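You operate a simulated robot arm through the tools that you are given. There is no shell and no other tool.

The job below is to be done with a simulated two-armed robot. You get a single attempt, and the scene is never put back.

Task
Pick up the clear jar that says "axle" from the black bench top with one hand, pass it to the other hand and put it on the grey shelf on the beam. Set down upright: clear jar.

The check looks at the end state, three seconds after you hand in, the way a careful person would. Anything else that was tipped, shoved, dropped, spilled or broken makes it a failure.

Robot
Two 7-joint arms with two-finger parallel grippers on one trunk, on a base that moves. Base frame: it is fixed to the floor where the robot stands at the start and does not move with it; the origin is under the middle of the robot, x ahead of it, y to its left, z up; the surface under the hand at the start is at about z = 0.82. Readings come in m, degrees, newtons and seconds.
The left shoulder is at the start at [0.073, 0.174, 1.184], the right one opposite. With the tool pointing down near the work surface each hand reaches from about 0.22 to 0.7 m from the robot's upright axis, wherever it stands, measured 20 degrees to its own side. Places, roughly: grey shelf on the beam (108x23 cm) [5.06, 1.78, 1]. Payload 3.6 kg a hand.
The tool frame of a hand sits at the grasp point between the pads (the TCP): z along the fingers, y along the line on which they close. The tips reach 0.03 m beyond it. The gripper opens to 0.11 m. The fingers are 0.02 m wide and 0.01 m thick; the gripper's body (0.048 by 0.112 m) begins 0.055 m behind the TCP.
Orientation is that of the tool frame in the base frame, as a unit quaternion [x, y, z, w]. With the fingers straight down and closing along the base's y, the tool's x points along the base's -x, its y along +y and its z along -z.

Tools
- The arms move only by the tool nudge_tool. It takes "left_motion", "right_motion" or both (then of equal length, played together; a hand with none holds still); each is one flat list of numbers, 6 for each row, row after row: the shift along the tool's x, y, z in m, then the turn, a rotation vector about the tool's x, y, z in degrees. In form: [tx, ty, tz, rx, ry, rz, tx, ty, tz, rx, ry, rz, ...]. A call has 1 to 20 rows; each row shifts and turns the commanded pose from where the row before left it, along the tool's axes as they then stand. "left_grip" and "right_grip" are, for a hand that has rows, the finger opening in m, from 0 to 0.11, set as the call begins (left out, the last holds). Rows are played at 5 a second. More than 0.05 m and 8.6 degrees between two rows, or a gripper value outside its range, and nothing of the call is played. Where a pose cannot be reached the arm comes as near as it can. A force on the tool above 40 N (or 10 N above the force at the start of the call, whichever is more), or a blocked arm, ends the call early, and 0.2 s more pass. Each finger travels about 0.153 m/s and halts on what it meets, pressing with about 42 N; the grip force reading is that of the motor and also rises with nothing between the fingers. The clock runs only during rows and for 0.2 s after the last one: add rows that do not move to give the fingers time. The reply holds the time, the measured pose of the TCP, the force on the tool along the base axes, the opening and the grip force, in the units named above and with some noise, with the torque about the TCP (base axes, N m) and any sound that the robot's microphone picked up.
- Cameras (640 x 400 px; columns grow to the right, rows downward): "scene" is now at [0.1568, -0.0182, 1.3399]; the picture's right is [-0.35, -0.94, 0.00], its down [-0.68, 0.26, -0.68] and it looks along [0.64, -0.24, -0.73] (base axes); focal length 290 px, centre (320, 200). "left" rides on the left gripper at [0.072, -0.017, -0.103] in its tool frame; the picture's right is [0.23, 0.97, 0.00], its down [-0.76, 0.18, -0.62] and it looks along [-0.61, 0.14, 0.78] (tool axes); focal length 222 px, centre (320, 200). "right" rides on the right gripper at [0.072, 0.017, -0.103] in its tool frame; the picture's right is [-0.23, 0.97, 0.00], its down [-0.76, -0.18, -0.62] and it looks along [-0.61, -0.14, 0.78] (tool axes); focal length 222 px, centre (320, 200). There is no depth. A picture from a camera that has moved, and an enlarged one, comes with that camera's place and axes in the base frame and with its lens. The place of the scene camera against the robot may be out by one fixed shift of up to 0.018 m in any direction.
- get_image(camera): a new picture of that camera. The clock stands still meanwhile.
- raise_lower(by): moves the trunk up (or, below 0, down) by that many m; the arms and the scene camera ride with it, the base frame stays. It gives what a move gives, with no picture.
- base_move(legs): drives the robot by 1 to 6 legs, each [ahead, left, turn to the left] in m, m and degrees, along the robot's own axes; the way and the turn of a leg run together, so that a leg with both is an arc; at most 1.5 m and 180 degrees a leg. The arms and the cameras ride along, it lands a little off, and it stops where it bumps. It gives what a move gives.
- aim_head(pan, tilt): turns the head with the scene camera to pan (to the left, within 86 degrees either way) and tilt (down, from -29 to 69), counted from straight ahead of the robot (the tilt from the chest, where the trunk bows). It gives what a move gives.
- zoom(camera, box): a new picture of the part [left, top, right, bottom] of that camera's present view, enlarged. The clock stands still meanwhile.
- job_done(): hands the job in; it is judged then, once.

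Places have to be worked out from the pictures, the camera data and where the tool is seen. Open the grippers and draw the arms clear of the work before you hand the job in, unless the task says otherwise.

The tools are called after ">>>" by a JSON object that holds its "name" and its "arguments". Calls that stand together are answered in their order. nudge_tool: Moves the arms, as the interface text tells. Its arguments: {"type":"object","properties":{"left_motion":{"type":"array","items":{"type":"number"}},"left_grip":{"type":"number"},"right_motion":{"type":"array","items":{"type":"number"}},"right_grip":{"type":"number"}},"required":[]} The other tools are called the same way: raise_lower (by) moves the trunk up or down; base_move (legs) drives the base; aim_head (pan, tilt) turns the head that bears the scene camera; get_image (camera) takes a picture; zoom (camera, box) takes an enlarged picture of a part of a camera's view; job_done () hands the job in.

At the start:

```text
t: 0.0
left_tool_pos: [0.4116, 0.0233, 1.1244]
left_tool_rot: [-0.001, 1.0, -0.001, 0.0]
left_wrist_force: [-0.1, -0.8, -0.7]
left_moment: [0.0, 0.01, -0.01]
left_width: 0.1097
left_grasp_force: 0.0
right_tool_pos: [0.3428, -0.228, 1.1017]
right_tool_rot: [0.0, 1.0, 0.0, -0.001]
right_wrist_force: [0.1, -0.6, -1.1]
right_moment: [-0.02, 0.0, 0.03]
right_width: 0.11
right_grasp_force: 0.0
trunk travel left (down, up): [-0.3, 0.463]
robot x, y, heading: [-0.0031, 0.0008, 0.1]
head pan, tilt (commanded): [-20.6, 46.8]
```

scene: 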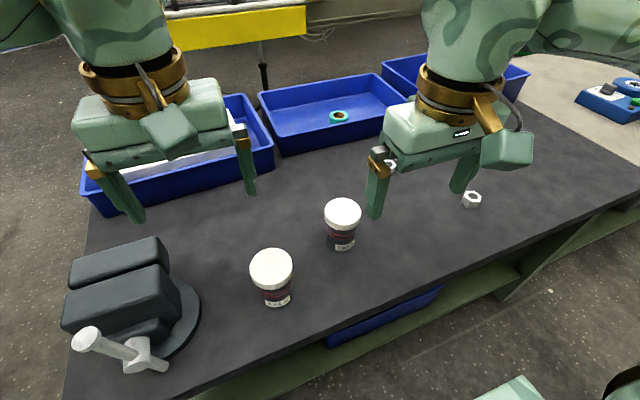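
right: 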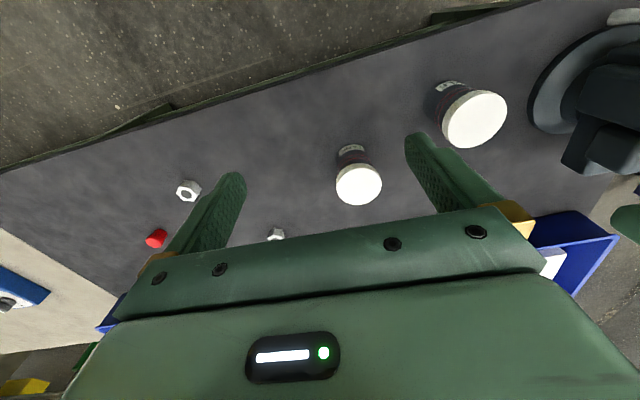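
left: 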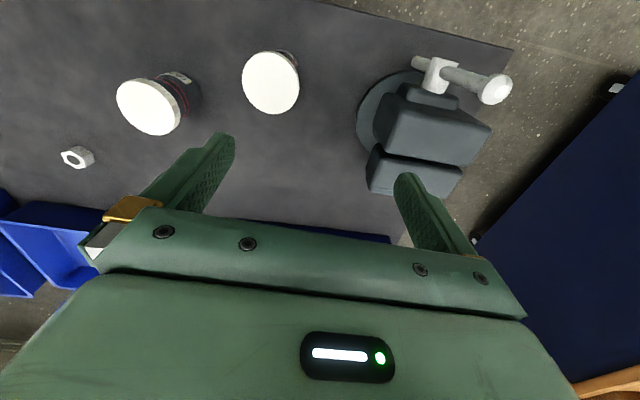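

Two jars with white lids stand on the bench; I need to read their labels. I zoom in on both from the scene camera.

>>> {"name": "zoom", "arguments": {"camera": "scene", "box": [230, 230, 310, 320]}}

>>> {"name": "zoom", "arguments": {"camera": "scene", "box": [310, 180, 390, 260]}}

>>> {"name": "zoom", "arguments": {"camera": "right", "box": [320, 60, 520, 220]}}

>>> {"name": "zoom", "arguments": {"camera": "left", "box": [100, 40, 320, 160]}}

```text
4.44 times, centred on (270, 275) of scene
camera zoom: at [0.1568, -0.0182, 1.3399], right [-0.35, -0.94, 0.0], down [-0.68, 0.26, -0.68], along [0.64, -0.24, -0.73], focal length 1288 px, centre (542, -133)
```

zoom: 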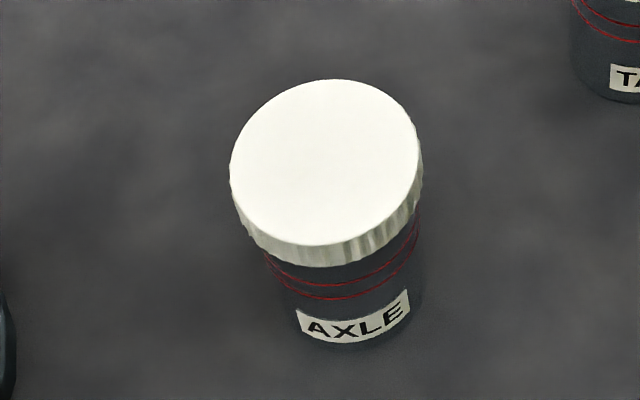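

```text
5.00 times, centred on (350, 220) of scene
camera zoom: at [0.1568, -0.0182, 1.3399], right [-0.35, -0.94, 0.0], down [-0.68, 0.26, -0.68], along [0.64, -0.24, -0.73], focal length 1449 px, centre (170, 100)
```

zoom: 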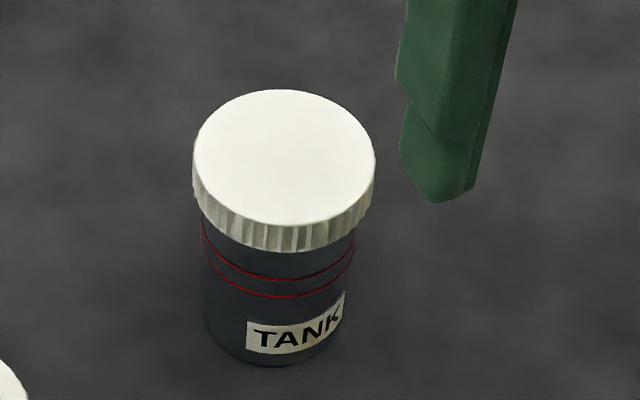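

```text
2.50 times, centred on (420, 140) of right
camera zoom: at [0.2704, -0.2111, 1.2056], right [0.23, 0.97, 0.0], down [0.76, -0.18, 0.62], along [0.61, -0.14, -0.78], focal length 555 px, centre (70, 350)
```

zoom: 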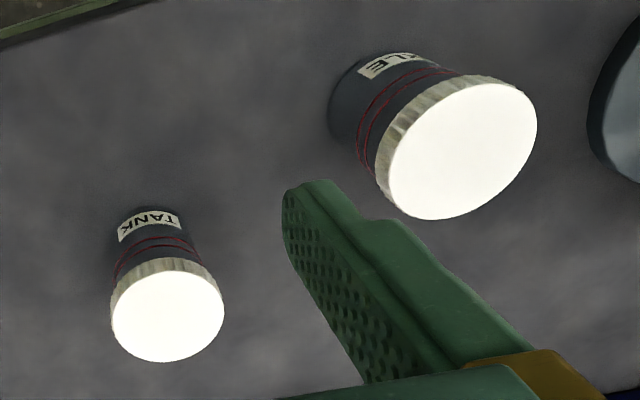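

```text
2.91 times, centred on (210, 100) of left
camera zoom: at [0.3389, 0.0062, 1.2284], right [-0.23, 0.97, 0.0], down [0.76, 0.18, 0.62], along [0.61, 0.14, -0.78], focal length 646 px, centre (640, 491)
```

zoom: 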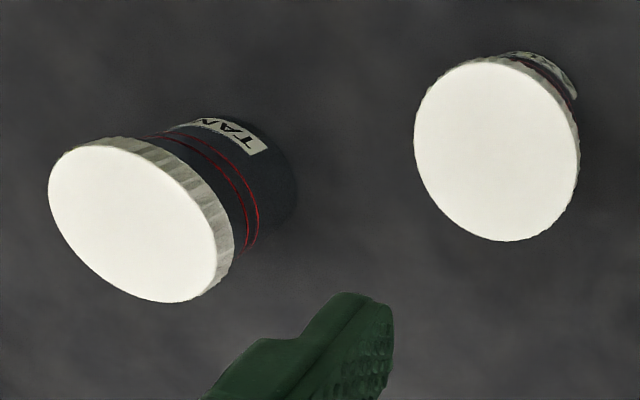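

AXLE is the left one (about x 0.41, y -0.04, lid top about z 0.92). Before choosing how to grip, I look toward the shelf.

>>> {"name": "aim_head", "arguments": {"pan": 20, "tilt": 5}}

>>> {"name": "get_image", "arguments": {"camera": "scene"}}

```text
t: 1.1
left_tool_pos: [0.4118, 0.0227, 1.1233]
left_tool_rot: [-0.001, 1.0, -0.001, -0.001]
left_wrist_force: [-0.6, 0.6, -0.5]
left_moment: [0.02, 0.01, 0.0]
left_width: 0.1101
left_grasp_force: 0.1
right_tool_pos: [0.3434, -0.2273, 1.1012]
right_tool_rot: [0.0, 1.0, 0.0, -0.002]
right_wrist_force: [-0.7, -0.9, 0.4]
right_moment: [-0.01, 0.01, -0.01]
right_width: 0.1099
right_grasp_force: 0.1
trunk travel left (down, up): [-0.3, 0.463]
robot x, y, heading: [0.0008, -0.0002, 0.1]
head pan, tilt (commanded): [20.0, 5.0]
```

```text
taken
camera scene: at [0.1684, 0.0412, 1.4053], right [0.34, -0.94, 0.0], down [-0.08, -0.03, -1.0], along [0.94, 0.34, -0.09], focal length 290 px, centre (320, 200)
```

scene: 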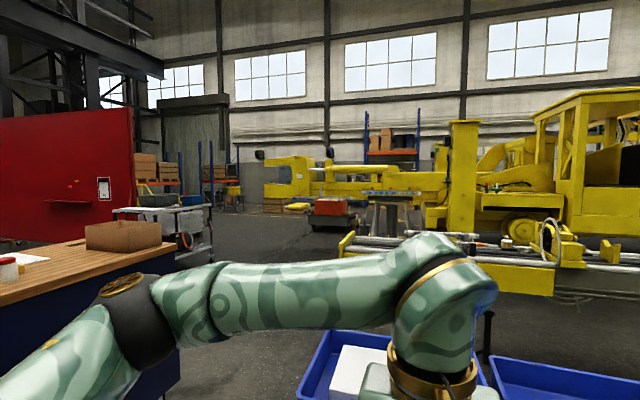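

The shelf should project near pixel (320,198). I zoom into that area.

>>> {"name": "zoom", "arguments": {"camera": "scene", "box": [250, 140, 450, 260]}}

>>> {"name": "zoom", "arguments": {"camera": "scene", "box": [330, 160, 450, 240]}}

```text
3.20 times, centred on (350, 200) of scene
camera zoom: at [0.1684, 0.0412, 1.4053], right [0.34, -0.94, 0.0], down [-0.08, -0.03, -1.0], along [0.94, 0.34, -0.09], focal length 927 px, centre (224, 200)
```

zoom: 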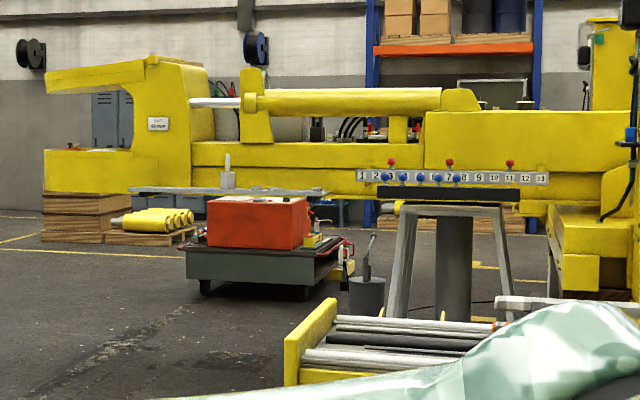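

```text
5.00 times, centred on (390, 200) of scene
camera zoom: at [0.1684, 0.0412, 1.4053], right [0.34, -0.94, 0.0], down [-0.08, -0.03, -1.0], along [0.94, 0.34, -0.09], focal length 1449 px, centre (-30, 200)
```

zoom: 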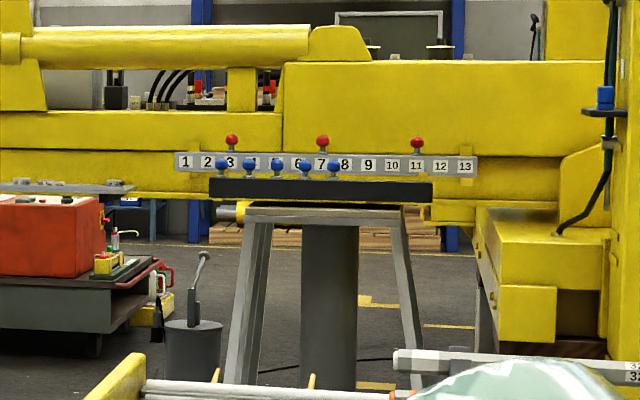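

The grey plate in front of the beam at zoom pixel (130–325,188) is the shelf; something stands on it. I zoom in closer.

>>> {"name": "zoom", "arguments": {"camera": "scene", "box": [280, 170, 360, 220]}}

>>> {"name": "aim_head", "arguments": {"pan": -10, "tilt": 30}}

>>> {"name": "get_image", "arguments": {"camera": "scene"}}

```text
8.00 times, centred on (320, 195) of scene
camera zoom: at [0.1684, 0.0412, 1.4053], right [0.34, -0.94, 0.0], down [-0.08, -0.03, -1.0], along [0.94, 0.34, -0.09], focal length 2319 px, centre (320, 240)
```

zoom: 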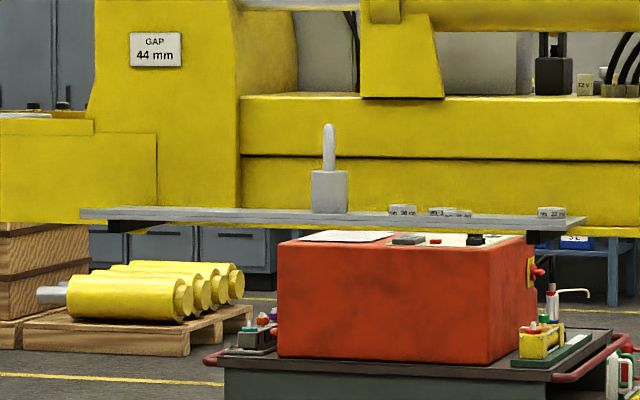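

```text
t: 2.0
left_tool_pos: [0.4109, 0.0223, 1.1236]
left_tool_rot: [-0.001, 1.0, -0.001, -0.001]
left_wrist_force: [-0.2, 0.6, 0.9]
left_moment: [-0.01, 0.01, -0.03]
left_width: 0.1097
left_grasp_force: 0.0
right_tool_pos: [0.3438, -0.2271, 1.1015]
right_tool_rot: [0.0, 1.0, 0.0, -0.001]
right_wrist_force: [0.3, 0.1, -0.4]
right_moment: [0.01, 0.01, 0.03]
right_width: 0.11
right_grasp_force: 0.1
trunk travel left (down, up): [-0.3, 0.463]
robot x, y, heading: [-0.0015, -0.0017, -0.1]
head pan, tilt (commanded): [-10.0, 30.0]
```

```text
taken
camera scene: at [0.1712, -0.0058, 1.365], right [-0.17, -0.98, 0.0], down [-0.49, 0.09, -0.87], along [0.85, -0.15, -0.5], focal length 290 px, centre (320, 200)
```

scene: 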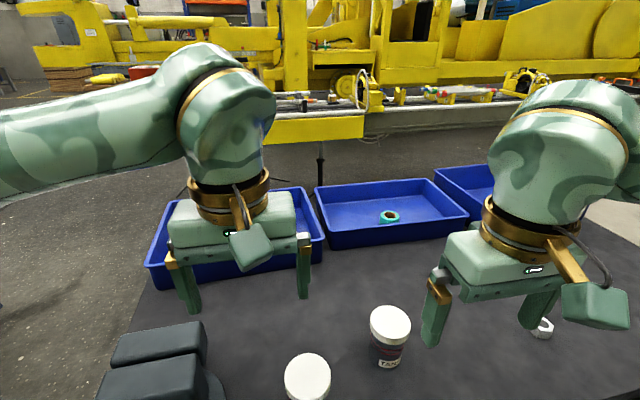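

The shelf carries a weight near its middle and small discs to its right; its left half looks free. I start with the pick: the left arm moves aside (left and up a bit) so the right hand can take AXLE from above.

>>> {"name": "nudge_tool", "arguments": {"left_motion": [0.01, 0.04, -0.01, 0, 0, 0, 0.01, 0.04, -0.01, 0, 0, 0, 0.01, 0.04, -0.01, 0, 0, 0, 0.01, 0.04, -0.01, 0, 0, 0, 0.01, 0.04, -0.01, 0, 0, 0, 0.01, 0.04, -0.01, 0, 0, 0]}}

>>> {"name": "nudge_tool", "arguments": {"right_motion": [-0.012, 0.03, 0, 0, 0, 0, -0.012, 0.03, 0, 0, 0, 0, -0.012, 0.03, 0, 0, 0, 0, -0.012, 0.03, 0, 0, 0, 0, -0.012, 0.03, 0, 0, 0, 0, -0.008, 0.037, 0, 0, 0, 0, 0, 0, 0, 0, 0, 0]}}

>>> {"name": "get_image", "arguments": {"camera": "right"}}

>>> {"name": "aim_head", "arguments": {"pan": -5, "tilt": 55}}

>>> {"name": "get_image", "arguments": {"camera": "scene"}}

```text
t: 3.4
left_tool_pos: [0.3528, 0.2637, 1.186]
left_tool_rot: [0.0, 1.0, -0.001, -0.001]
left_wrist_force: [0.0, 0.1, 0.4]
left_moment: [-0.04, 0.01, 0.02]
left_width: 0.11
left_grasp_force: 0.0
right_tool_pos: [0.3421, -0.227, 1.1019]
right_tool_rot: [0.0, 1.0, -0.001, -0.001]
right_wrist_force: [1.3, -0.3, -0.6]
right_moment: [-0.01, -0.03, 0.03]
right_width: 0.1101
right_grasp_force: 0.1
trunk travel left (down, up): [-0.3, 0.463]
robot x, y, heading: [0.001, -0.0002, 0.1]
head pan, tilt (commanded): [-10.0, 30.0]
```

```text
t: 5.0
left_tool_pos: [0.3539, 0.2599, 1.1868]
left_tool_rot: [-0.001, 1.0, 0.0, 0.0]
left_wrist_force: [-0.9, -0.1, -0.8]
left_moment: [0.01, 0.01, 0.0]
left_width: 0.1103
left_grasp_force: 0.1
right_tool_pos: [0.4081, -0.038, 1.1008]
right_tool_rot: [0.0, 1.0, 0.0, 0.0]
right_wrist_force: [0.5, 0.0, -0.3]
right_moment: [-0.01, 0.01, -0.01]
right_width: 0.11
right_grasp_force: 0.0
trunk travel left (down, up): [-0.3, 0.463]
robot x, y, heading: [-0.0013, 0.0003, -0.1]
head pan, tilt (commanded): [-10.0, 30.0]
```

```text
taken
camera right: at [0.3361, -0.0216, 1.2051], right [0.23, 0.97, 0.0], down [0.76, -0.18, 0.62], along [0.61, -0.14, -0.78], focal length 222 px, centre (320, 200)
```

right: 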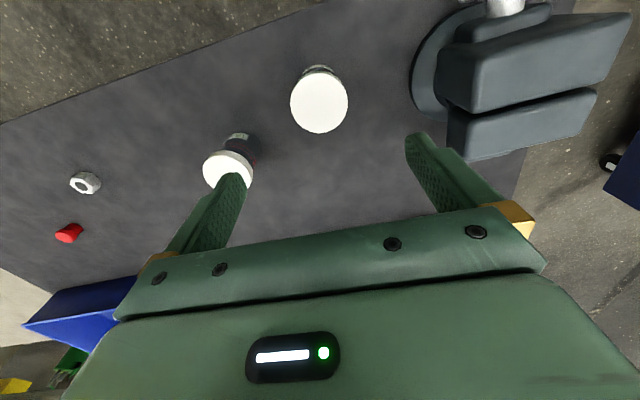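

```text
t: 5.9
left_tool_pos: [0.3531, 0.2605, 1.1865]
left_tool_rot: [-0.002, 1.0, -0.001, -0.001]
left_wrist_force: [0.1, -0.2, -0.6]
left_moment: [0.04, -0.01, 0.02]
left_width: 0.1101
left_grasp_force: 0.0
right_tool_pos: [0.4081, -0.0367, 1.101]
right_tool_rot: [0.0, 1.0, 0.001, 0.0]
right_wrist_force: [0.2, 0.1, 0.0]
right_moment: [0.0, 0.01, -0.01]
right_width: 0.1101
right_grasp_force: 0.0
trunk travel left (down, up): [-0.3, 0.463]
robot x, y, heading: [-0.0019, 0.0034, 0.0]
head pan, tilt (commanded): [-5.0, 55.0]
```

```text
taken
camera scene: at [0.1539, 0.0037, 1.329], right [-0.09, -1.0, 0.0], down [-0.82, 0.07, -0.57], along [0.57, -0.05, -0.82], focal length 290 px, centre (320, 200)
```

scene: 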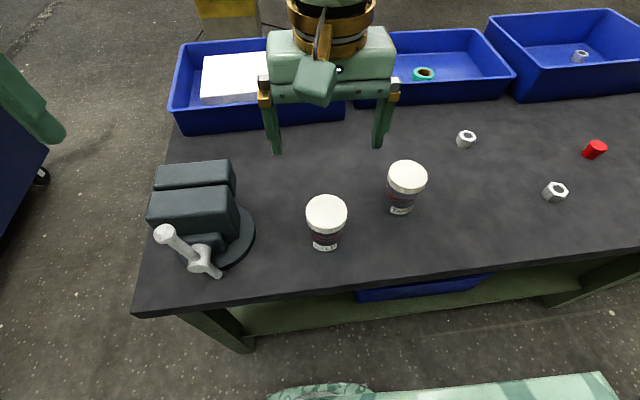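

Seen from the right hand the AXLE jar's axis is at about (0.410, -0.039), lid top z≈0.922, lid ⌀≈7 cm, body ⌀≈6 cm. My plan is for the right hand to take the lid from above with its camera side turned to the right, and the left hand to take the body from the left at a 45° slant. I test the right hand's spin up here first.

>>> {"name": "nudge_tool", "arguments": {"right_motion": [0, 0, 0, 0, 0, -8.2, 0, 0, 0, 0, 0, -8.2, 0, 0, 0, 0, 0, -8.2, 0, 0, 0, 0, 0, -8.2, 0, 0, 0, 0, 0, -8.2, 0, 0, 0, 0, 0, -8.2, 0, 0, 0, 0, 0, -8.2, 0, 0, 0, 0, 0, -8.2, 0, 0, 0, 0, 0, -8.2, 0, 0, 0, 0, 0, -8.2, 0, 0, 0, 0, 0, -8.0, 0, 0, 0, 0, 0, 0]}}

>>> {"name": "get_image", "arguments": {"camera": "right"}}

>>> {"name": "get_image", "arguments": {"camera": "scene"}}

```text
t: 8.5
left_tool_pos: [0.3528, 0.261, 1.1846]
left_tool_rot: [-0.001, 1.0, -0.001, -0.001]
left_wrist_force: [0.1, 0.0, -0.1]
left_moment: [-0.01, 0.0, 0.0]
left_width: 0.11
left_grasp_force: 0.0
right_tool_pos: [0.4121, -0.0396, 1.1014]
right_tool_rot: [-0.373, 0.928, 0.0, -0.001]
right_wrist_force: [-0.3, -0.5, 0.2]
right_moment: [0.0, 0.0, -0.03]
right_width: 0.1099
right_grasp_force: 0.2
right hand out of reach, approached as far as the arm can: row 6, 7, 8, 9, 10, 11
trunk travel left (down, up): [-0.3, 0.463]
robot x, y, heading: [-0.0031, -0.0009, 0.0]
head pan, tilt (commanded): [-5.0, 55.0]
```

```text
taken
camera right: at [0.3464, -0.0782, 1.2056], right [-0.51, 0.86, 0.0], down [0.67, 0.4, 0.62], along [0.54, 0.32, -0.78], focal length 222 px, centre (320, 200)
```

right: 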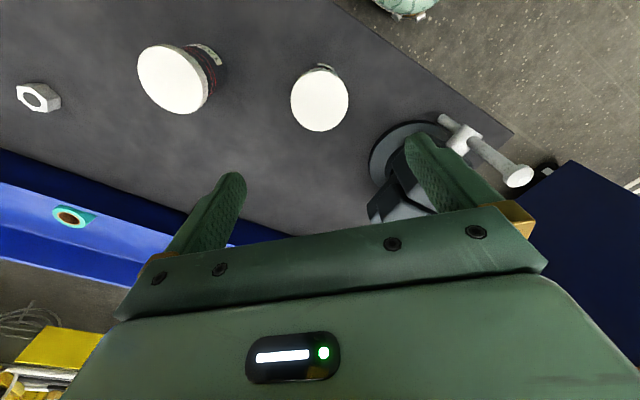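

```text
taken
camera scene: at [0.1538, 0.0039, 1.329], right [-0.09, -1.0, 0.0], down [-0.82, 0.07, -0.57], along [0.57, -0.05, -0.82], focal length 290 px, centre (320, 200)
```

scene: 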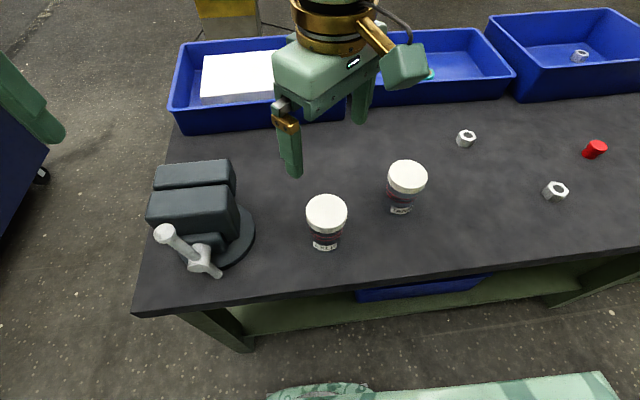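

The right wrist stops at about -44° that way. I try the other direction, aiming to have the hand camera on the far side.

>>> {"name": "nudge_tool", "arguments": {"right_motion": [0, 0, 0, 0, 0, 8.5, 0, 0, 0, 0, 0, 8.5, 0, 0, 0, 0, 0, 8.5, 0, 0, 0, 0, 0, 8.5, 0, 0, 0, 0, 0, 8.5, 0, 0, 0, 0, 0, 8.5, 0, 0, 0, 0, 0, 8.5, 0, 0, 0, 0, 0, 8.5, 0, 0, 0, 0, 0, 8.5, 0, 0, 0, 0, 0, 8.5, 0, 0, 0, 0, 0, 8.5, 0, 0, 0, 0, 0, 8.5, 0, 0, 0, 0, 0, 8.5, 0, 0, 0, 0, 0, 8.5, 0, 0, 0, 0, 0, 8.5, 0, 0, 0, 0, 0, 8.5, 0, 0, 0, 0, 0, 8.5, 0, 0, 0, 0, 0, 8.5, 0, 0, 0, 0, 0, 8.5, 0, 0, 0, 0, 0, 8.5]}}

```text
t: 12.7
left_tool_pos: [0.3536, 0.262, 1.1861]
left_tool_rot: [-0.001, 1.0, -0.002, 0.0]
left_wrist_force: [-0.2, -0.2, 1.0]
left_moment: [-0.01, -0.01, 0.01]
left_width: 0.1104
left_grasp_force: 0.0
right_tool_pos: [0.4114, -0.04, 1.1017]
right_tool_rot: [0.893, 0.45, -0.001, 0.0]
right_wrist_force: [0.1, -0.1, 0.1]
right_moment: [0.03, -0.03, -0.04]
right_width: 0.1099
right_grasp_force: 0.1
trunk travel left (down, up): [-0.3, 0.463]
robot x, y, heading: [-0.0043, 0.0023, 0.0]
head pan, tilt (commanded): [-5.0, 55.0]
```

The spin is now +126° with no limit hit. I go on to +180° so the camera faces away from the robot.

>>> {"name": "nudge_tool", "arguments": {"right_motion": [0, 0, 0, 0, 0, 7.64, 0, 0, 0, 0, 0, 7.64, 0, 0, 0, 0, 0, 7.64, 0, 0, 0, 0, 0, 7.64, 0, 0, 0, 0, 0, 7.64, 0, 0, 0, 0, 0, 7.64, 0, 0, 0, 0, 0, 7.64, 0, 0, 0, 0, 0, 0]}}

>>> {"name": "get_image", "arguments": {"camera": "right"}}

>>> {"name": "get_image", "arguments": {"camera": "scene"}}

```text
t: 14.5
left_tool_pos: [0.3526, 0.2608, 1.1859]
left_tool_rot: [0.0, 1.0, -0.001, -0.001]
left_wrist_force: [-0.4, 0.6, 0.4]
left_moment: [-0.01, -0.02, 0.0]
left_width: 0.1098
left_grasp_force: 0.1
right_tool_pos: [0.4123, -0.0402, 1.1017]
right_tool_rot: [1.0, 0.002, -0.001, 0.001]
right_wrist_force: [0.1, -0.5, -0.7]
right_moment: [0.0, 0.0, 0.0]
right_width: 0.1101
right_grasp_force: 0.1
trunk travel left (down, up): [-0.3, 0.463]
robot x, y, heading: [0.0014, -0.0017, 0.1]
head pan, tilt (commanded): [-5.0, 55.0]
```

```text
taken
camera right: at [0.4843, -0.0573, 1.2059], right [-0.22, -0.97, 0.0], down [-0.76, 0.18, 0.62], along [-0.61, 0.14, -0.78], focal length 222 px, centre (320, 200)
```

right: 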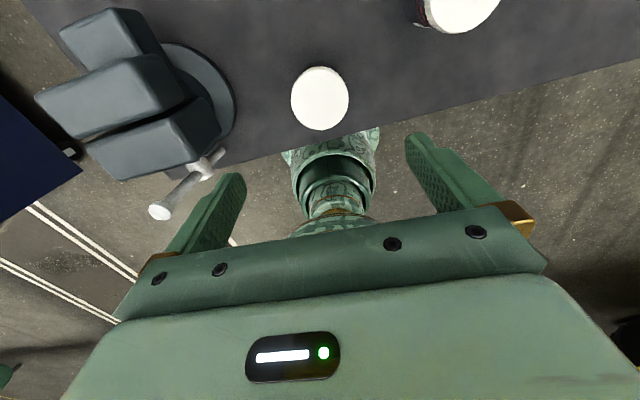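

```text
taken
camera scene: at [0.1538, 0.0039, 1.329], right [-0.09, -1.0, 0.0], down [-0.82, 0.07, -0.57], along [0.57, -0.05, -0.82], focal length 290 px, centre (320, 200)
```

scene: 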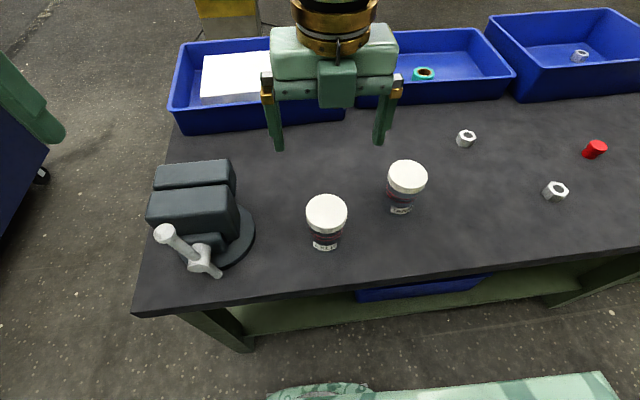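

The right hand now has its camera on the far side, but a box also shows on the near side of the palm; I zoom to see how far it sticks out.

>>> {"name": "zoom", "arguments": {"camera": "scene", "box": [250, 0, 410, 160]}}

```text
2.50 times, centred on (330, 80) of scene
camera zoom: at [0.1538, 0.0039, 1.329], right [-0.09, -1.0, 0.0], down [-0.82, 0.07, -0.57], along [0.57, -0.05, -0.82], focal length 725 px, centre (295, 500)
```

zoom: 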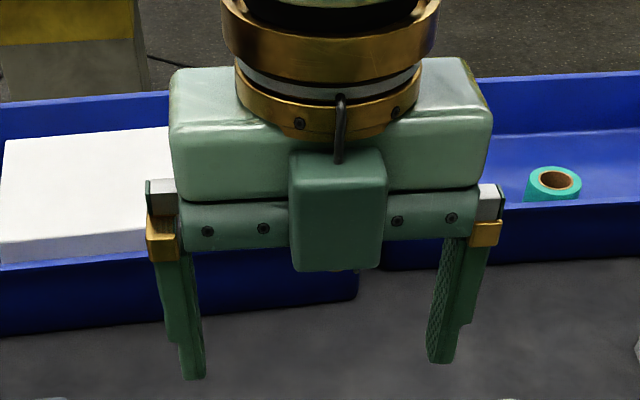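

The box is small and sits clear of the lid. From both viewing directions the jar axis averages to (0.4125, -0.0405), right under the hand. I descend to z≈0.96 and check.

>>> {"name": "nudge_tool", "arguments": {"right_motion": [0, 0, 0.03, 0, 0, 0, 0, 0, 0.03, 0, 0, 0, 0, 0, 0.03, 0, 0, 0, 0, 0, 0.03, 0, 0, 0, 0, 0, 0.02, 0, 0, 0, 0, 0, 0, 0, 0, 0], "right_grip": 0.11}}

>>> {"name": "get_image", "arguments": {"camera": "right"}}

>>> {"name": "get_image", "arguments": {"camera": "scene"}}

```text
t: 15.9
left_tool_pos: [0.3541, 0.2609, 1.1858]
left_tool_rot: [0.0, 1.0, -0.001, -0.001]
left_wrist_force: [-0.4, 0.8, 0.1]
left_moment: [0.0, 0.0, -0.03]
left_width: 0.11
left_grasp_force: 0.1
right_tool_pos: [0.4102, -0.0381, 0.9635]
right_tool_rot: [1.0, 0.002, -0.001, 0.0]
right_wrist_force: [0.3, 0.6, 0.6]
right_moment: [0.01, -0.01, -0.03]
right_width: 0.11
right_grasp_force: 0.0
trunk travel left (down, up): [-0.3, 0.463]
robot x, y, heading: [0.0021, 0.0024, 0.0]
head pan, tilt (commanded): [-5.0, 55.0]
```

```text
taken
camera right: at [0.4826, -0.0554, 1.0668], right [-0.22, -0.97, 0.0], down [-0.76, 0.17, 0.62], along [-0.61, 0.14, -0.78], focal length 222 px, centre (320, 200)
```

right: 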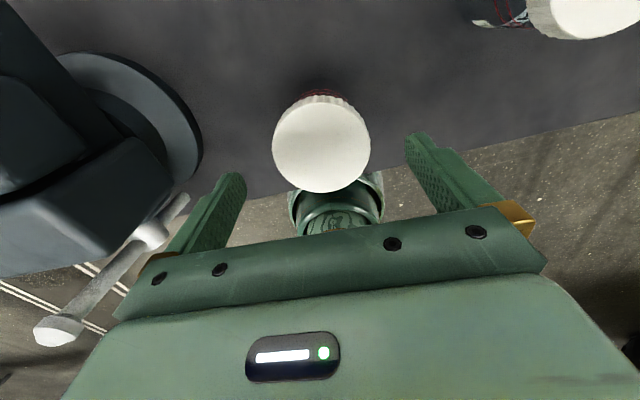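

```text
taken
camera scene: at [0.1537, 0.0039, 1.329], right [-0.09, -1.0, 0.0], down [-0.82, 0.07, -0.57], along [0.57, -0.05, -0.82], focal length 290 px, centre (320, 200)
```

scene: 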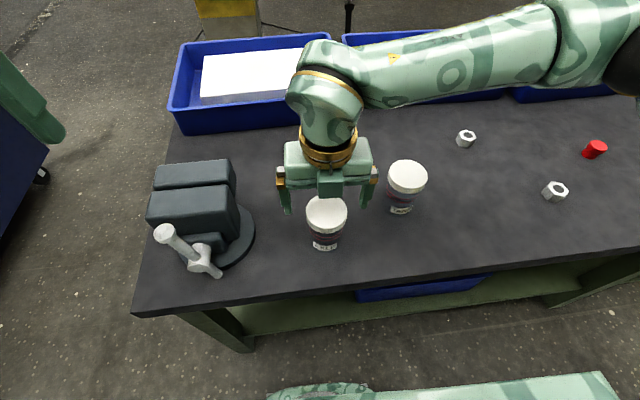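

The lid is centred between the fingers within a few mm (jar at ≈(0.413,-0.041)). I correct that and descend to TCP z≈0.910, so the pads straddle the lid.

>>> {"name": "nudge_tool", "arguments": {"right_motion": [0.001, 0.001, 0.02, 0, 0, 0, 0.001, 0.001, 0.02, 0, 0, 0, 0, 0, 0.013, 0, 0, 0, 0, 0, 0, 0, 0, 0]}}

>>> {"name": "get_image", "arguments": {"camera": "right"}}

>>> {"name": "zoom", "arguments": {"camera": "scene", "box": [260, 130, 400, 260]}}

```text
t: 16.9
left_tool_pos: [0.3535, 0.2603, 1.1852]
left_tool_rot: [-0.001, 1.0, -0.001, -0.001]
left_wrist_force: [-0.4, -0.4, -0.2]
left_moment: [-0.02, 0.02, -0.03]
left_width: 0.1097
left_grasp_force: 0.1
right_tool_pos: [0.4113, -0.0421, 0.9109]
right_tool_rot: [1.0, 0.003, 0.0, -0.001]
right_wrist_force: [0.4, 0.6, 0.1]
right_moment: [-0.02, 0.01, 0.0]
right_width: 0.1099
right_grasp_force: 0.1
trunk travel left (down, up): [-0.3, 0.463]
robot x, y, heading: [0.0, -0.0013, -0.0]
head pan, tilt (commanded): [-5.0, 55.0]
```

```text
taken
camera right: at [0.4846, -0.0588, 1.0144], right [-0.22, -0.97, 0.0], down [-0.76, 0.17, 0.62], along [-0.61, 0.14, -0.78], focal length 222 px, centre (320, 200)
```

right: 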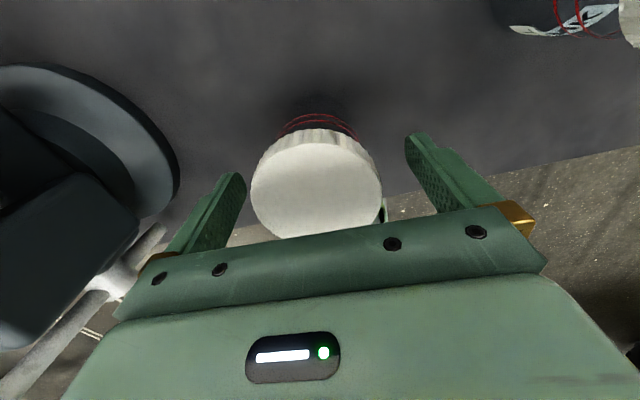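

```text
3.08 times, centred on (330, 195) of scene
camera zoom: at [0.1538, 0.0039, 1.329], right [-0.09, -1.0, 0.0], down [-0.82, 0.07, -0.57], along [0.57, -0.05, -0.82], focal length 892 px, centre (289, 215)
```

zoom: 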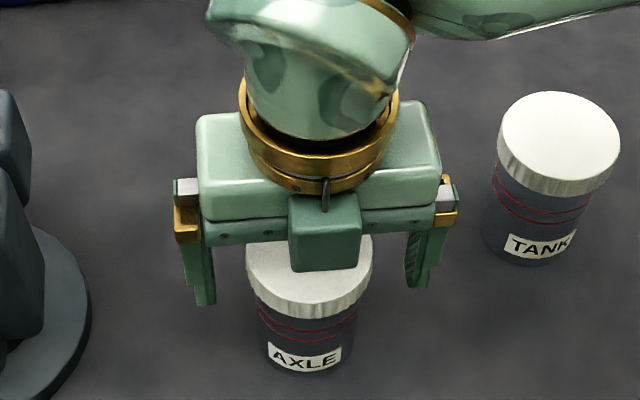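

The fingers straddle the lid evenly. I close the right gripper and give it time.

>>> {"name": "nudge_tool", "arguments": {"right_motion": [0, 0, 0, 0, 0, 0, 0, 0, 0, 0, 0, 0, 0, 0, 0, 0, 0, 0, 0, 0, 0, 0, 0, 0, 0, 0, 0, 0, 0, 0], "right_grip": 0.03}}

>>> {"name": "zoom", "arguments": {"camera": "scene", "box": [260, 130, 400, 260]}}

>>> {"name": "get_image", "arguments": {"camera": "right"}}

```text
t: 18.1
left_tool_pos: [0.3534, 0.2618, 1.1865]
left_tool_rot: [-0.001, 1.0, -0.001, -0.001]
left_wrist_force: [-0.4, -0.3, 0.3]
left_moment: [-0.02, 0.01, -0.02]
left_width: 0.11
left_grasp_force: 0.0
right_tool_pos: [0.4132, -0.0408, 0.9109]
right_tool_rot: [1.0, 0.002, 0.001, 0.001]
right_wrist_force: [-0.2, 1.8, 0.8]
right_moment: [0.09, -0.02, 0.0]
right_width: 0.0659
right_grasp_force: 42.4
trunk travel left (down, up): [-0.3, 0.463]
robot x, y, heading: [-0.0001, 0.002, -0.1]
head pan, tilt (commanded): [-5.0, 55.0]
```

```text
3.08 times, centred on (330, 195) of scene
camera zoom: at [0.1538, 0.0041, 1.329], right [-0.09, -1.0, 0.0], down [-0.82, 0.07, -0.57], along [0.57, -0.05, -0.82], focal length 892 px, centre (289, 215)
```

zoom: 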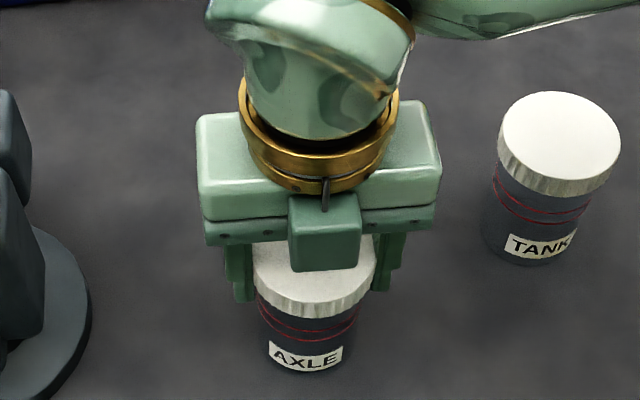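

```text
taken
camera right: at [0.4847, -0.0585, 1.0146], right [-0.22, -0.97, 0.0], down [-0.76, 0.17, 0.62], along [-0.61, 0.14, -0.78], focal length 222 px, centre (320, 200)
```

right: 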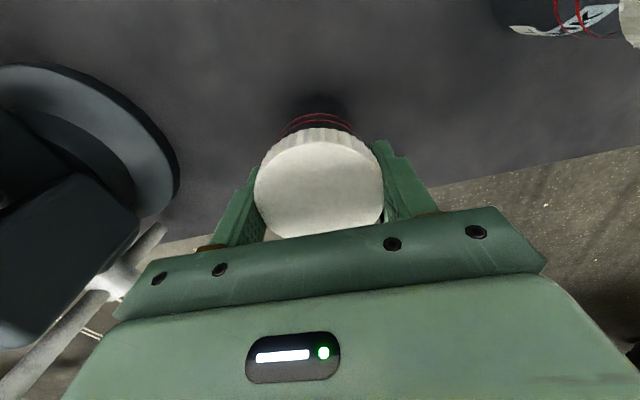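

Grip holds at 42 N on a 6.6 cm lid. I lift 3 cm slowly and check that the whole jar comes along.

>>> {"name": "nudge_tool", "arguments": {"right_motion": [0, 0, -0.01, 0, 0, 0, 0, 0, -0.01, 0, 0, 0, 0, 0, -0.01, 0, 0, 0, 0, 0, 0, 0, 0, 0]}}

>>> {"name": "zoom", "arguments": {"camera": "scene", "box": [260, 110, 400, 260]}}

>>> {"name": "get_image", "arguments": {"camera": "right"}}

```text
t: 19.1
left_tool_pos: [0.3543, 0.2605, 1.1859]
left_tool_rot: [0.0, 1.0, -0.001, -0.001]
left_wrist_force: [-0.4, -0.7, -0.1]
left_moment: [0.04, 0.01, 0.03]
left_width: 0.1099
left_grasp_force: 0.1
right_tool_pos: [0.4124, -0.0425, 0.9395]
right_tool_rot: [1.0, 0.002, 0.0, 0.0]
right_wrist_force: [0.4, 0.4, -0.7]
right_moment: [-0.01, 0.01, -0.02]
right_width: 0.0662
right_grasp_force: 42.2
trunk travel left (down, up): [-0.3, 0.463]
robot x, y, heading: [-0.0026, 0.0001, -0.1]
head pan, tilt (commanded): [-5.0, 55.0]
```

```text
2.67 times, centred on (330, 185) of scene
camera zoom: at [0.154, 0.0038, 1.3289], right [-0.09, -1.0, 0.0], down [-0.82, 0.07, -0.57], along [0.57, -0.05, -0.82], focal length 773 px, centre (293, 240)
```

zoom: 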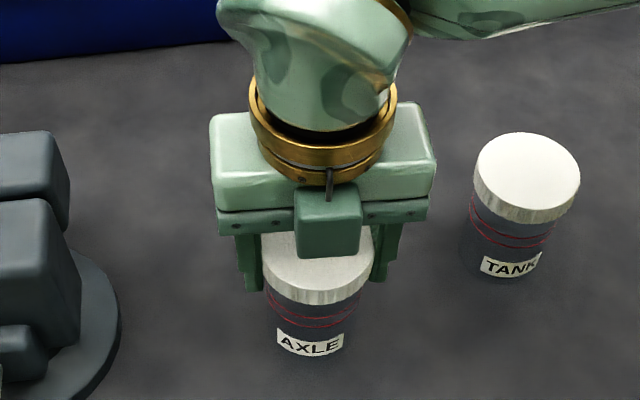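

```text
taken
camera right: at [0.4849, -0.0598, 1.0437], right [-0.22, -0.97, 0.0], down [-0.76, 0.17, 0.62], along [-0.61, 0.14, -0.78], focal length 222 px, centre (320, 200)
```

right: 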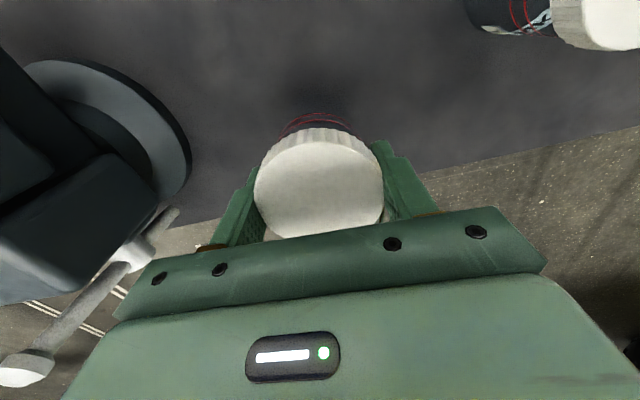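

The whole jar rises with the lid. I lift to about z=1.12.

>>> {"name": "nudge_tool", "arguments": {"right_motion": [0, 0, -0.02, 0, 0, 0, 0, 0, -0.02, 0, 0, 0, 0, 0, -0.025, 0, 0, 0, 0, 0, -0.025, 0, 0, 0, 0, 0, -0.025, 0, 0, 0, 0, 0, -0.025, 0, 0, 0, 0, 0, -0.025, 0, 0, 0, 0, 0, -0.015, 0, 0, 0, 0, 0, 0, 0, 0, 0]}}

>>> {"name": "get_image", "arguments": {"camera": "scene"}}

>>> {"name": "get_image", "arguments": {"camera": "left"}}

>>> {"name": "get_image", "arguments": {"camera": "right"}}

```text
t: 21.1
left_tool_pos: [0.3522, 0.2604, 1.1858]
left_tool_rot: [0.0, 1.0, -0.001, 0.0]
left_wrist_force: [0.7, 0.3, 0.6]
left_moment: [-0.02, -0.01, 0.0]
left_width: 0.1099
left_grasp_force: 0.1
right_tool_pos: [0.4142, -0.0432, 1.1203]
right_tool_rot: [1.0, 0.003, -0.001, 0.001]
right_wrist_force: [-0.4, 0.0, -2.0]
right_moment: [-0.03, 0.0, -0.03]
right_width: 0.0656
right_grasp_force: 41.8
trunk travel left (down, up): [-0.3, 0.463]
robot x, y, heading: [0.0025, 0.0009, -0.2]
head pan, tilt (commanded): [-5.0, 55.0]
```

```text
taken
camera scene: at [0.1541, 0.0038, 1.3289], right [-0.09, -1.0, 0.0], down [-0.82, 0.07, -0.57], along [0.57, -0.05, -0.82], focal length 290 px, centre (320, 200)
```

scene: 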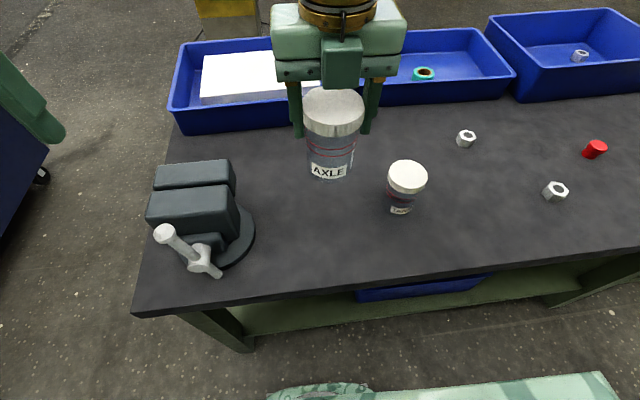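

```text
taken
camera left: at [0.2814, 0.2442, 1.291], right [-0.23, 0.97, 0.0], down [0.76, 0.18, 0.62], along [0.61, 0.14, -0.78], focal length 222 px, centre (320, 200)
```

left: 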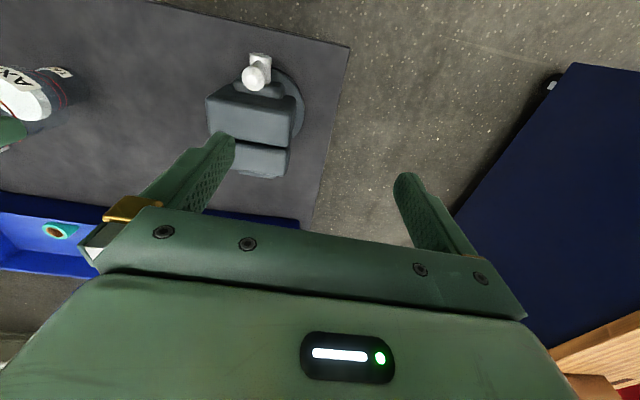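

```text
taken
camera right: at [0.4865, -0.0603, 1.2237], right [-0.22, -0.97, 0.0], down [-0.76, 0.17, 0.62], along [-0.61, 0.14, -0.78], focal length 222 px, centre (320, 200)
```

right: 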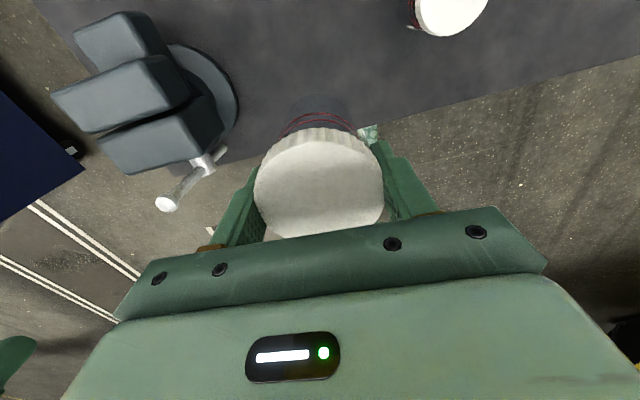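

The jar hangs upright in the right hand. Before driving, I look around left, right and ahead to see the free floor.

>>> {"name": "aim_head", "arguments": {"pan": 86, "tilt": 20}}

>>> {"name": "get_image", "arguments": {"camera": "scene"}}

>>> {"name": "aim_head", "arguments": {"pan": 45, "tilt": 20}}

>>> {"name": "get_image", "arguments": {"camera": "scene"}}

>>> {"name": "aim_head", "arguments": {"pan": -70, "tilt": 20}}

>>> {"name": "get_image", "arguments": {"camera": "scene"}}

```text
t: 22.8
left_tool_pos: [0.3534, 0.2612, 1.1852]
left_tool_rot: [-0.001, 1.0, -0.001, -0.001]
left_wrist_force: [-0.2, 0.4, 0.5]
left_moment: [-0.01, 0.0, -0.01]
left_width: 0.1098
left_grasp_force: 0.0
right_tool_pos: [0.4145, -0.0438, 1.1198]
right_tool_rot: [1.0, 0.003, 0.0, 0.0]
right_wrist_force: [-0.1, 0.6, -1.7]
right_moment: [0.03, 0.03, 0.0]
right_width: 0.0657
right_grasp_force: 42.2
trunk travel left (down, up): [-0.3, 0.463]
robot x, y, heading: [0.0016, -0.0002, -0.1]
head pan, tilt (commanded): [85.9, 20.0]
```

```text
taken
camera scene: at [0.0888, 0.103, 1.381], right [1.0, -0.07, 0.0], down [-0.03, -0.34, -0.94], along [0.07, 0.94, -0.34], focal length 290 px, centre (320, 200)
```

scene: 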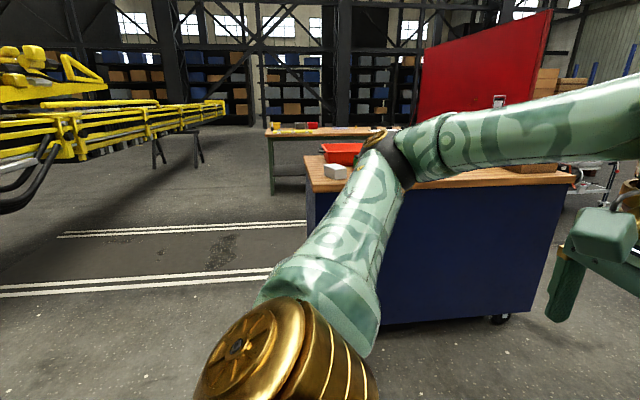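

```text
t: 23.9
left_tool_pos: [0.3533, 0.2608, 1.1853]
left_tool_rot: [-0.001, 1.0, -0.001, -0.001]
left_wrist_force: [0.5, 0.5, -0.3]
left_moment: [-0.01, -0.01, 0.02]
left_width: 0.1098
left_grasp_force: 0.1
right_tool_pos: [0.4133, -0.0431, 1.1198]
right_tool_rot: [1.0, 0.003, 0.0, 0.0]
right_wrist_force: [0.6, 0.4, -2.0]
right_moment: [0.0, 0.02, -0.03]
right_width: 0.0658
right_grasp_force: 41.6
trunk travel left (down, up): [-0.3, 0.463]
robot x, y, heading: [0.0024, -0.0, 0.1]
head pan, tilt (commanded): [45.0, 20.0]
```

```text
taken
camera scene: at [0.1479, 0.0761, 1.381], right [0.71, -0.71, 0.0], down [-0.24, -0.24, -0.94], along [0.66, 0.67, -0.34], focal length 290 px, centre (320, 200)
```

scene: 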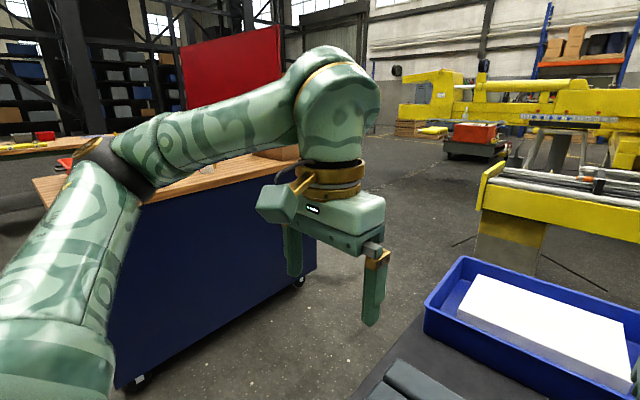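

```text
t: 25.8
left_tool_pos: [0.3531, 0.2609, 1.187]
left_tool_rot: [-0.001, 1.0, -0.001, -0.001]
left_wrist_force: [0.5, 0.2, 0.2]
left_moment: [0.0, 0.0, 0.02]
left_width: 0.1099
left_grasp_force: 0.1
right_tool_pos: [0.4134, -0.0419, 1.1191]
right_tool_rot: [1.0, 0.002, -0.001, 0.0]
right_wrist_force: [0.4, 0.0, -2.3]
right_moment: [-0.02, -0.02, -0.01]
right_width: 0.0657
right_grasp_force: 41.6
trunk travel left (down, up): [-0.3, 0.463]
robot x, y, heading: [-0.0002, 0.0024, 0.1]
head pan, tilt (commanded): [-70.0, 20.0]
```

```text
taken
camera scene: at [0.1141, -0.0773, 1.3811], right [-0.94, -0.34, 0.0], down [-0.12, 0.32, -0.94], along [0.32, -0.88, -0.34], focal length 290 px, centre (320, 200)
```

scene: 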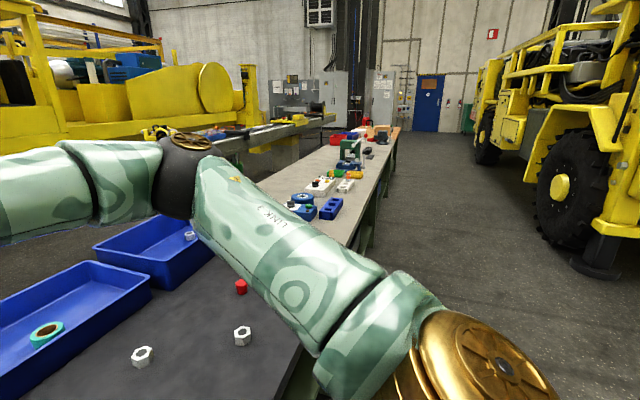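

Free floor: the corridor between the black bench (y<0.35) and the blue wooden-topped cart (y>1.55). I back the robot straight away from the bench by 0.45 m, so the hand-over happens clear of everything.

>>> {"name": "base_move", "arguments": {"legs": [[-0.45, 0, 0]]}}

>>> {"name": "aim_head", "arguments": {"pan": 0, "tilt": 40}}

>>> {"name": "get_image", "arguments": {"camera": "scene"}}

```text
t: 28.5
left_tool_pos: [-0.0835, 0.2629, 1.1854]
left_tool_rot: [-0.004, 1.0, -0.001, -0.001]
left_wrist_force: [-1.8, 0.0, 0.8]
left_moment: [0.04, -0.01, 0.02]
left_width: 0.11
left_grasp_force: 0.1
right_tool_pos: [-0.0218, -0.0424, 1.1209]
right_tool_rot: [1.0, 0.006, 0.0, 0.0]
right_wrist_force: [0.0, 0.3, -1.1]
right_moment: [0.0, -0.01, 0.02]
right_width: 0.0657
right_grasp_force: 41.8
trunk travel left (down, up): [-0.3, 0.463]
robot x, y, heading: [-0.4373, -0.002, 0.6]
head pan, tilt (commanded): [-70.0, 20.0]
```

```text
t: 29.9
left_tool_pos: [-0.0848, 0.263, 1.1869]
left_tool_rot: [-0.003, 1.0, -0.001, -0.002]
left_wrist_force: [0.6, -0.5, -0.4]
left_moment: [0.01, -0.01, 0.02]
left_width: 0.1098
left_grasp_force: 0.2
right_tool_pos: [-0.0206, -0.0425, 1.1195]
right_tool_rot: [1.0, 0.005, 0.0, 0.0]
right_wrist_force: [-0.9, -0.3, -1.5]
right_moment: [-0.04, 0.02, 0.02]
right_width: 0.0658
right_grasp_force: 42.6
trunk travel left (down, up): [-0.3, 0.463]
robot x, y, heading: [-0.4329, -0.005, 0.1]
head pan, tilt (commanded): [0.0, 40.0]
```

```text
taken
camera scene: at [-0.2685, 0.0098, 1.3496], right [0.0, -1.0, 0.0], down [-0.64, 0.0, -0.77], along [0.77, 0.0, -0.64], focal length 290 px, centre (320, 200)
```

scene: 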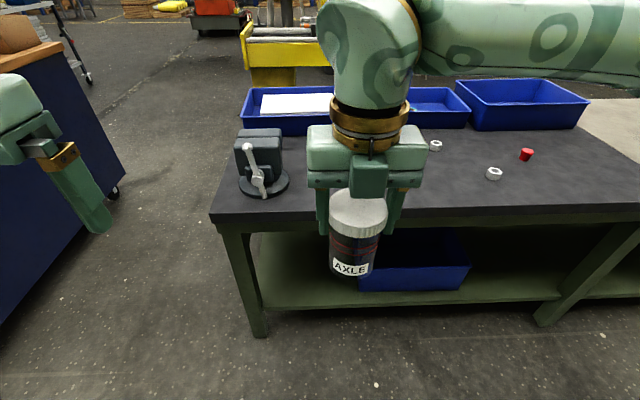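

The jar is clear of the bench. For the hand-over I first bring the jar farther out and slightly left with the right hand (robot-frame ≈(0.60, 0.04)), and move the left hand forward, staying 0.22 m to the side.

>>> {"name": "nudge_tool", "arguments": {"right_motion": [0.031, -0.0137, 0, 0, 0, 0, 0.031, -0.0137, 0, 0, 0, 0, 0.031, -0.0137, 0, 0, 0, 0, 0.031, -0.0137, 0, 0, 0, 0, 0.031, -0.0137, 0, 0, 0, 0, 0.031, -0.0137, 0, 0, 0, 0, 0, 0, 0, 0, 0, 0], "left_motion": [-0.025, 0, 0, 0, 0, 0, -0.025, 0, 0, 0, 0, 0, -0.025, 0, 0, 0, 0, 0, -0.025, 0, 0, 0, 0, 0, -0.025, 0, 0, 0, 0, 0, -0.025, 0, 0, 0, 0, 0, 0, 0, 0, 0, 0, 0]}}

>>> {"name": "get_image", "arguments": {"camera": "scene"}}

```text
t: 31.5
left_tool_pos: [0.0306, 0.2616, 1.1872]
left_tool_rot: [-0.004, 1.0, 0.0, -0.001]
left_wrist_force: [1.1, -0.3, 0.3]
left_moment: [0.0, 0.03, 0.0]
left_width: 0.1101
left_grasp_force: 0.0
left hand out of reach, approached as far as the arm can: row 5, 6
right_tool_pos: [0.1573, 0.0368, 1.1175]
right_tool_rot: [1.0, 0.005, -0.001, 0.0]
right_wrist_force: [0.0, 0.7, -0.9]
right_moment: [0.06, 0.01, -0.02]
right_width: 0.0659
right_grasp_force: 42.2
right hand out of reach, approached as far as the arm can: row 6
trunk travel left (down, up): [-0.3, 0.463]
robot x, y, heading: [-0.4332, -0.004, 0.4]
head pan, tilt (commanded): [0.0, 40.0]
```

```text
taken
camera scene: at [-0.2687, 0.0085, 1.3497], right [0.01, -1.0, 0.0], down [-0.64, 0.0, -0.77], along [0.77, 0.0, -0.64], focal length 290 px, centre (320, 200)
```

scene: 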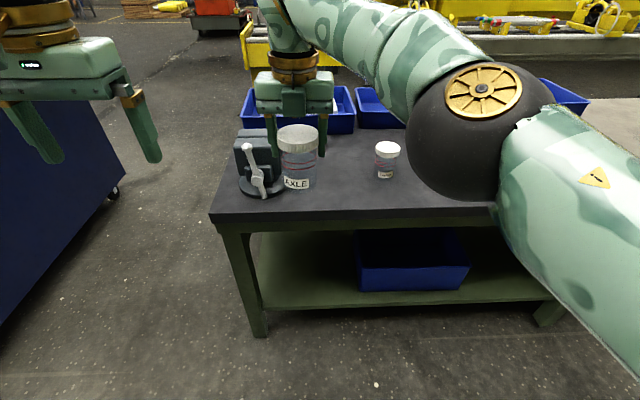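

The left hand reached x≈0.46 (limit with fingers down at that height). Now I pitch the left hand 60° so its fingers point forward and 30° down.

>>> {"name": "nudge_tool", "arguments": {"left_motion": [0, 0, 0, 0, -8.57, 0, 0, 0, 0, 0, -8.57, 0, 0, 0, 0, 0, -8.57, 0, 0, 0, 0, 0, -8.57, 0, 0, 0, 0, 0, -8.57, 0, 0, 0, 0, 0, -8.57, 0, 0, 0, 0, 0, -8.58, 0, 0, 0, 0, 0, 0, 0]}}

>>> {"name": "get_image", "arguments": {"camera": "scene"}}

>>> {"name": "get_image", "arguments": {"camera": "left"}}

```text
t: 33.3
left_tool_pos: [0.0291, 0.2626, 1.1862]
left_tool_rot: [-0.004, 0.866, 0.002, 0.5]
left_wrist_force: [0.1, -0.5, -0.4]
left_moment: [-0.02, -0.02, 0.0]
left_width: 0.1102
left_grasp_force: 0.1
right_tool_pos: [0.1577, 0.0366, 1.1183]
right_tool_rot: [1.0, 0.004, -0.001, 0.0]
right_wrist_force: [0.3, 0.5, -1.7]
right_moment: [0.03, 0.01, 0.03]
right_width: 0.0659
right_grasp_force: 42.1
trunk travel left (down, up): [-0.3, 0.463]
robot x, y, heading: [-0.4312, -0.0003, 0.2]
head pan, tilt (commanded): [0.0, 40.0]
```

```text
taken
camera scene: at [-0.2684, 0.0098, 1.3496], right [0.01, -1.0, 0.0], down [-0.64, 0.0, -0.77], along [0.77, 0.0, -0.64], focal length 290 px, centre (320, 200)
```

scene: 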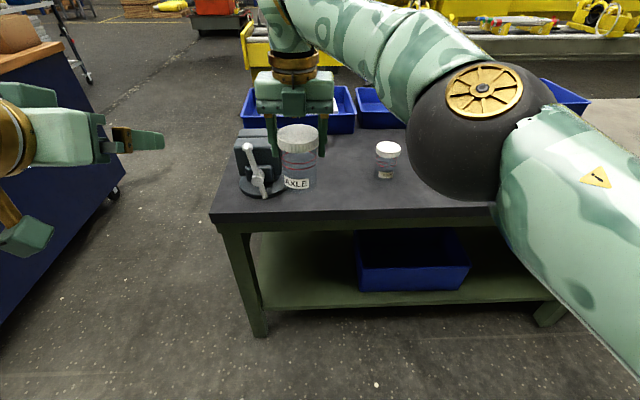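

```text
taken
camera left: at [-0.0967, 0.245, 1.1769], right [-0.12, 0.97, -0.2], down [-0.16, 0.18, 0.97], along [0.98, 0.15, 0.13], focal length 222 px, centre (320, 200)
```

left: 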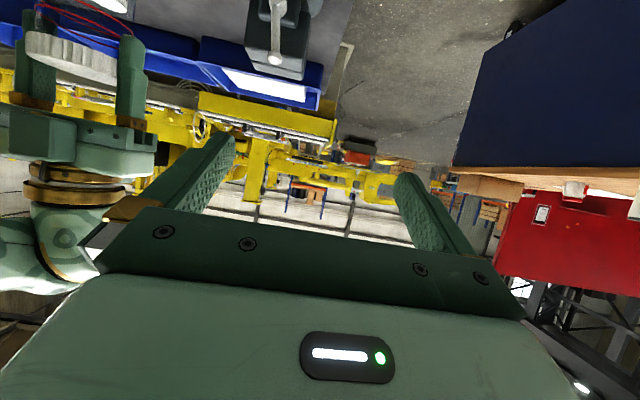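

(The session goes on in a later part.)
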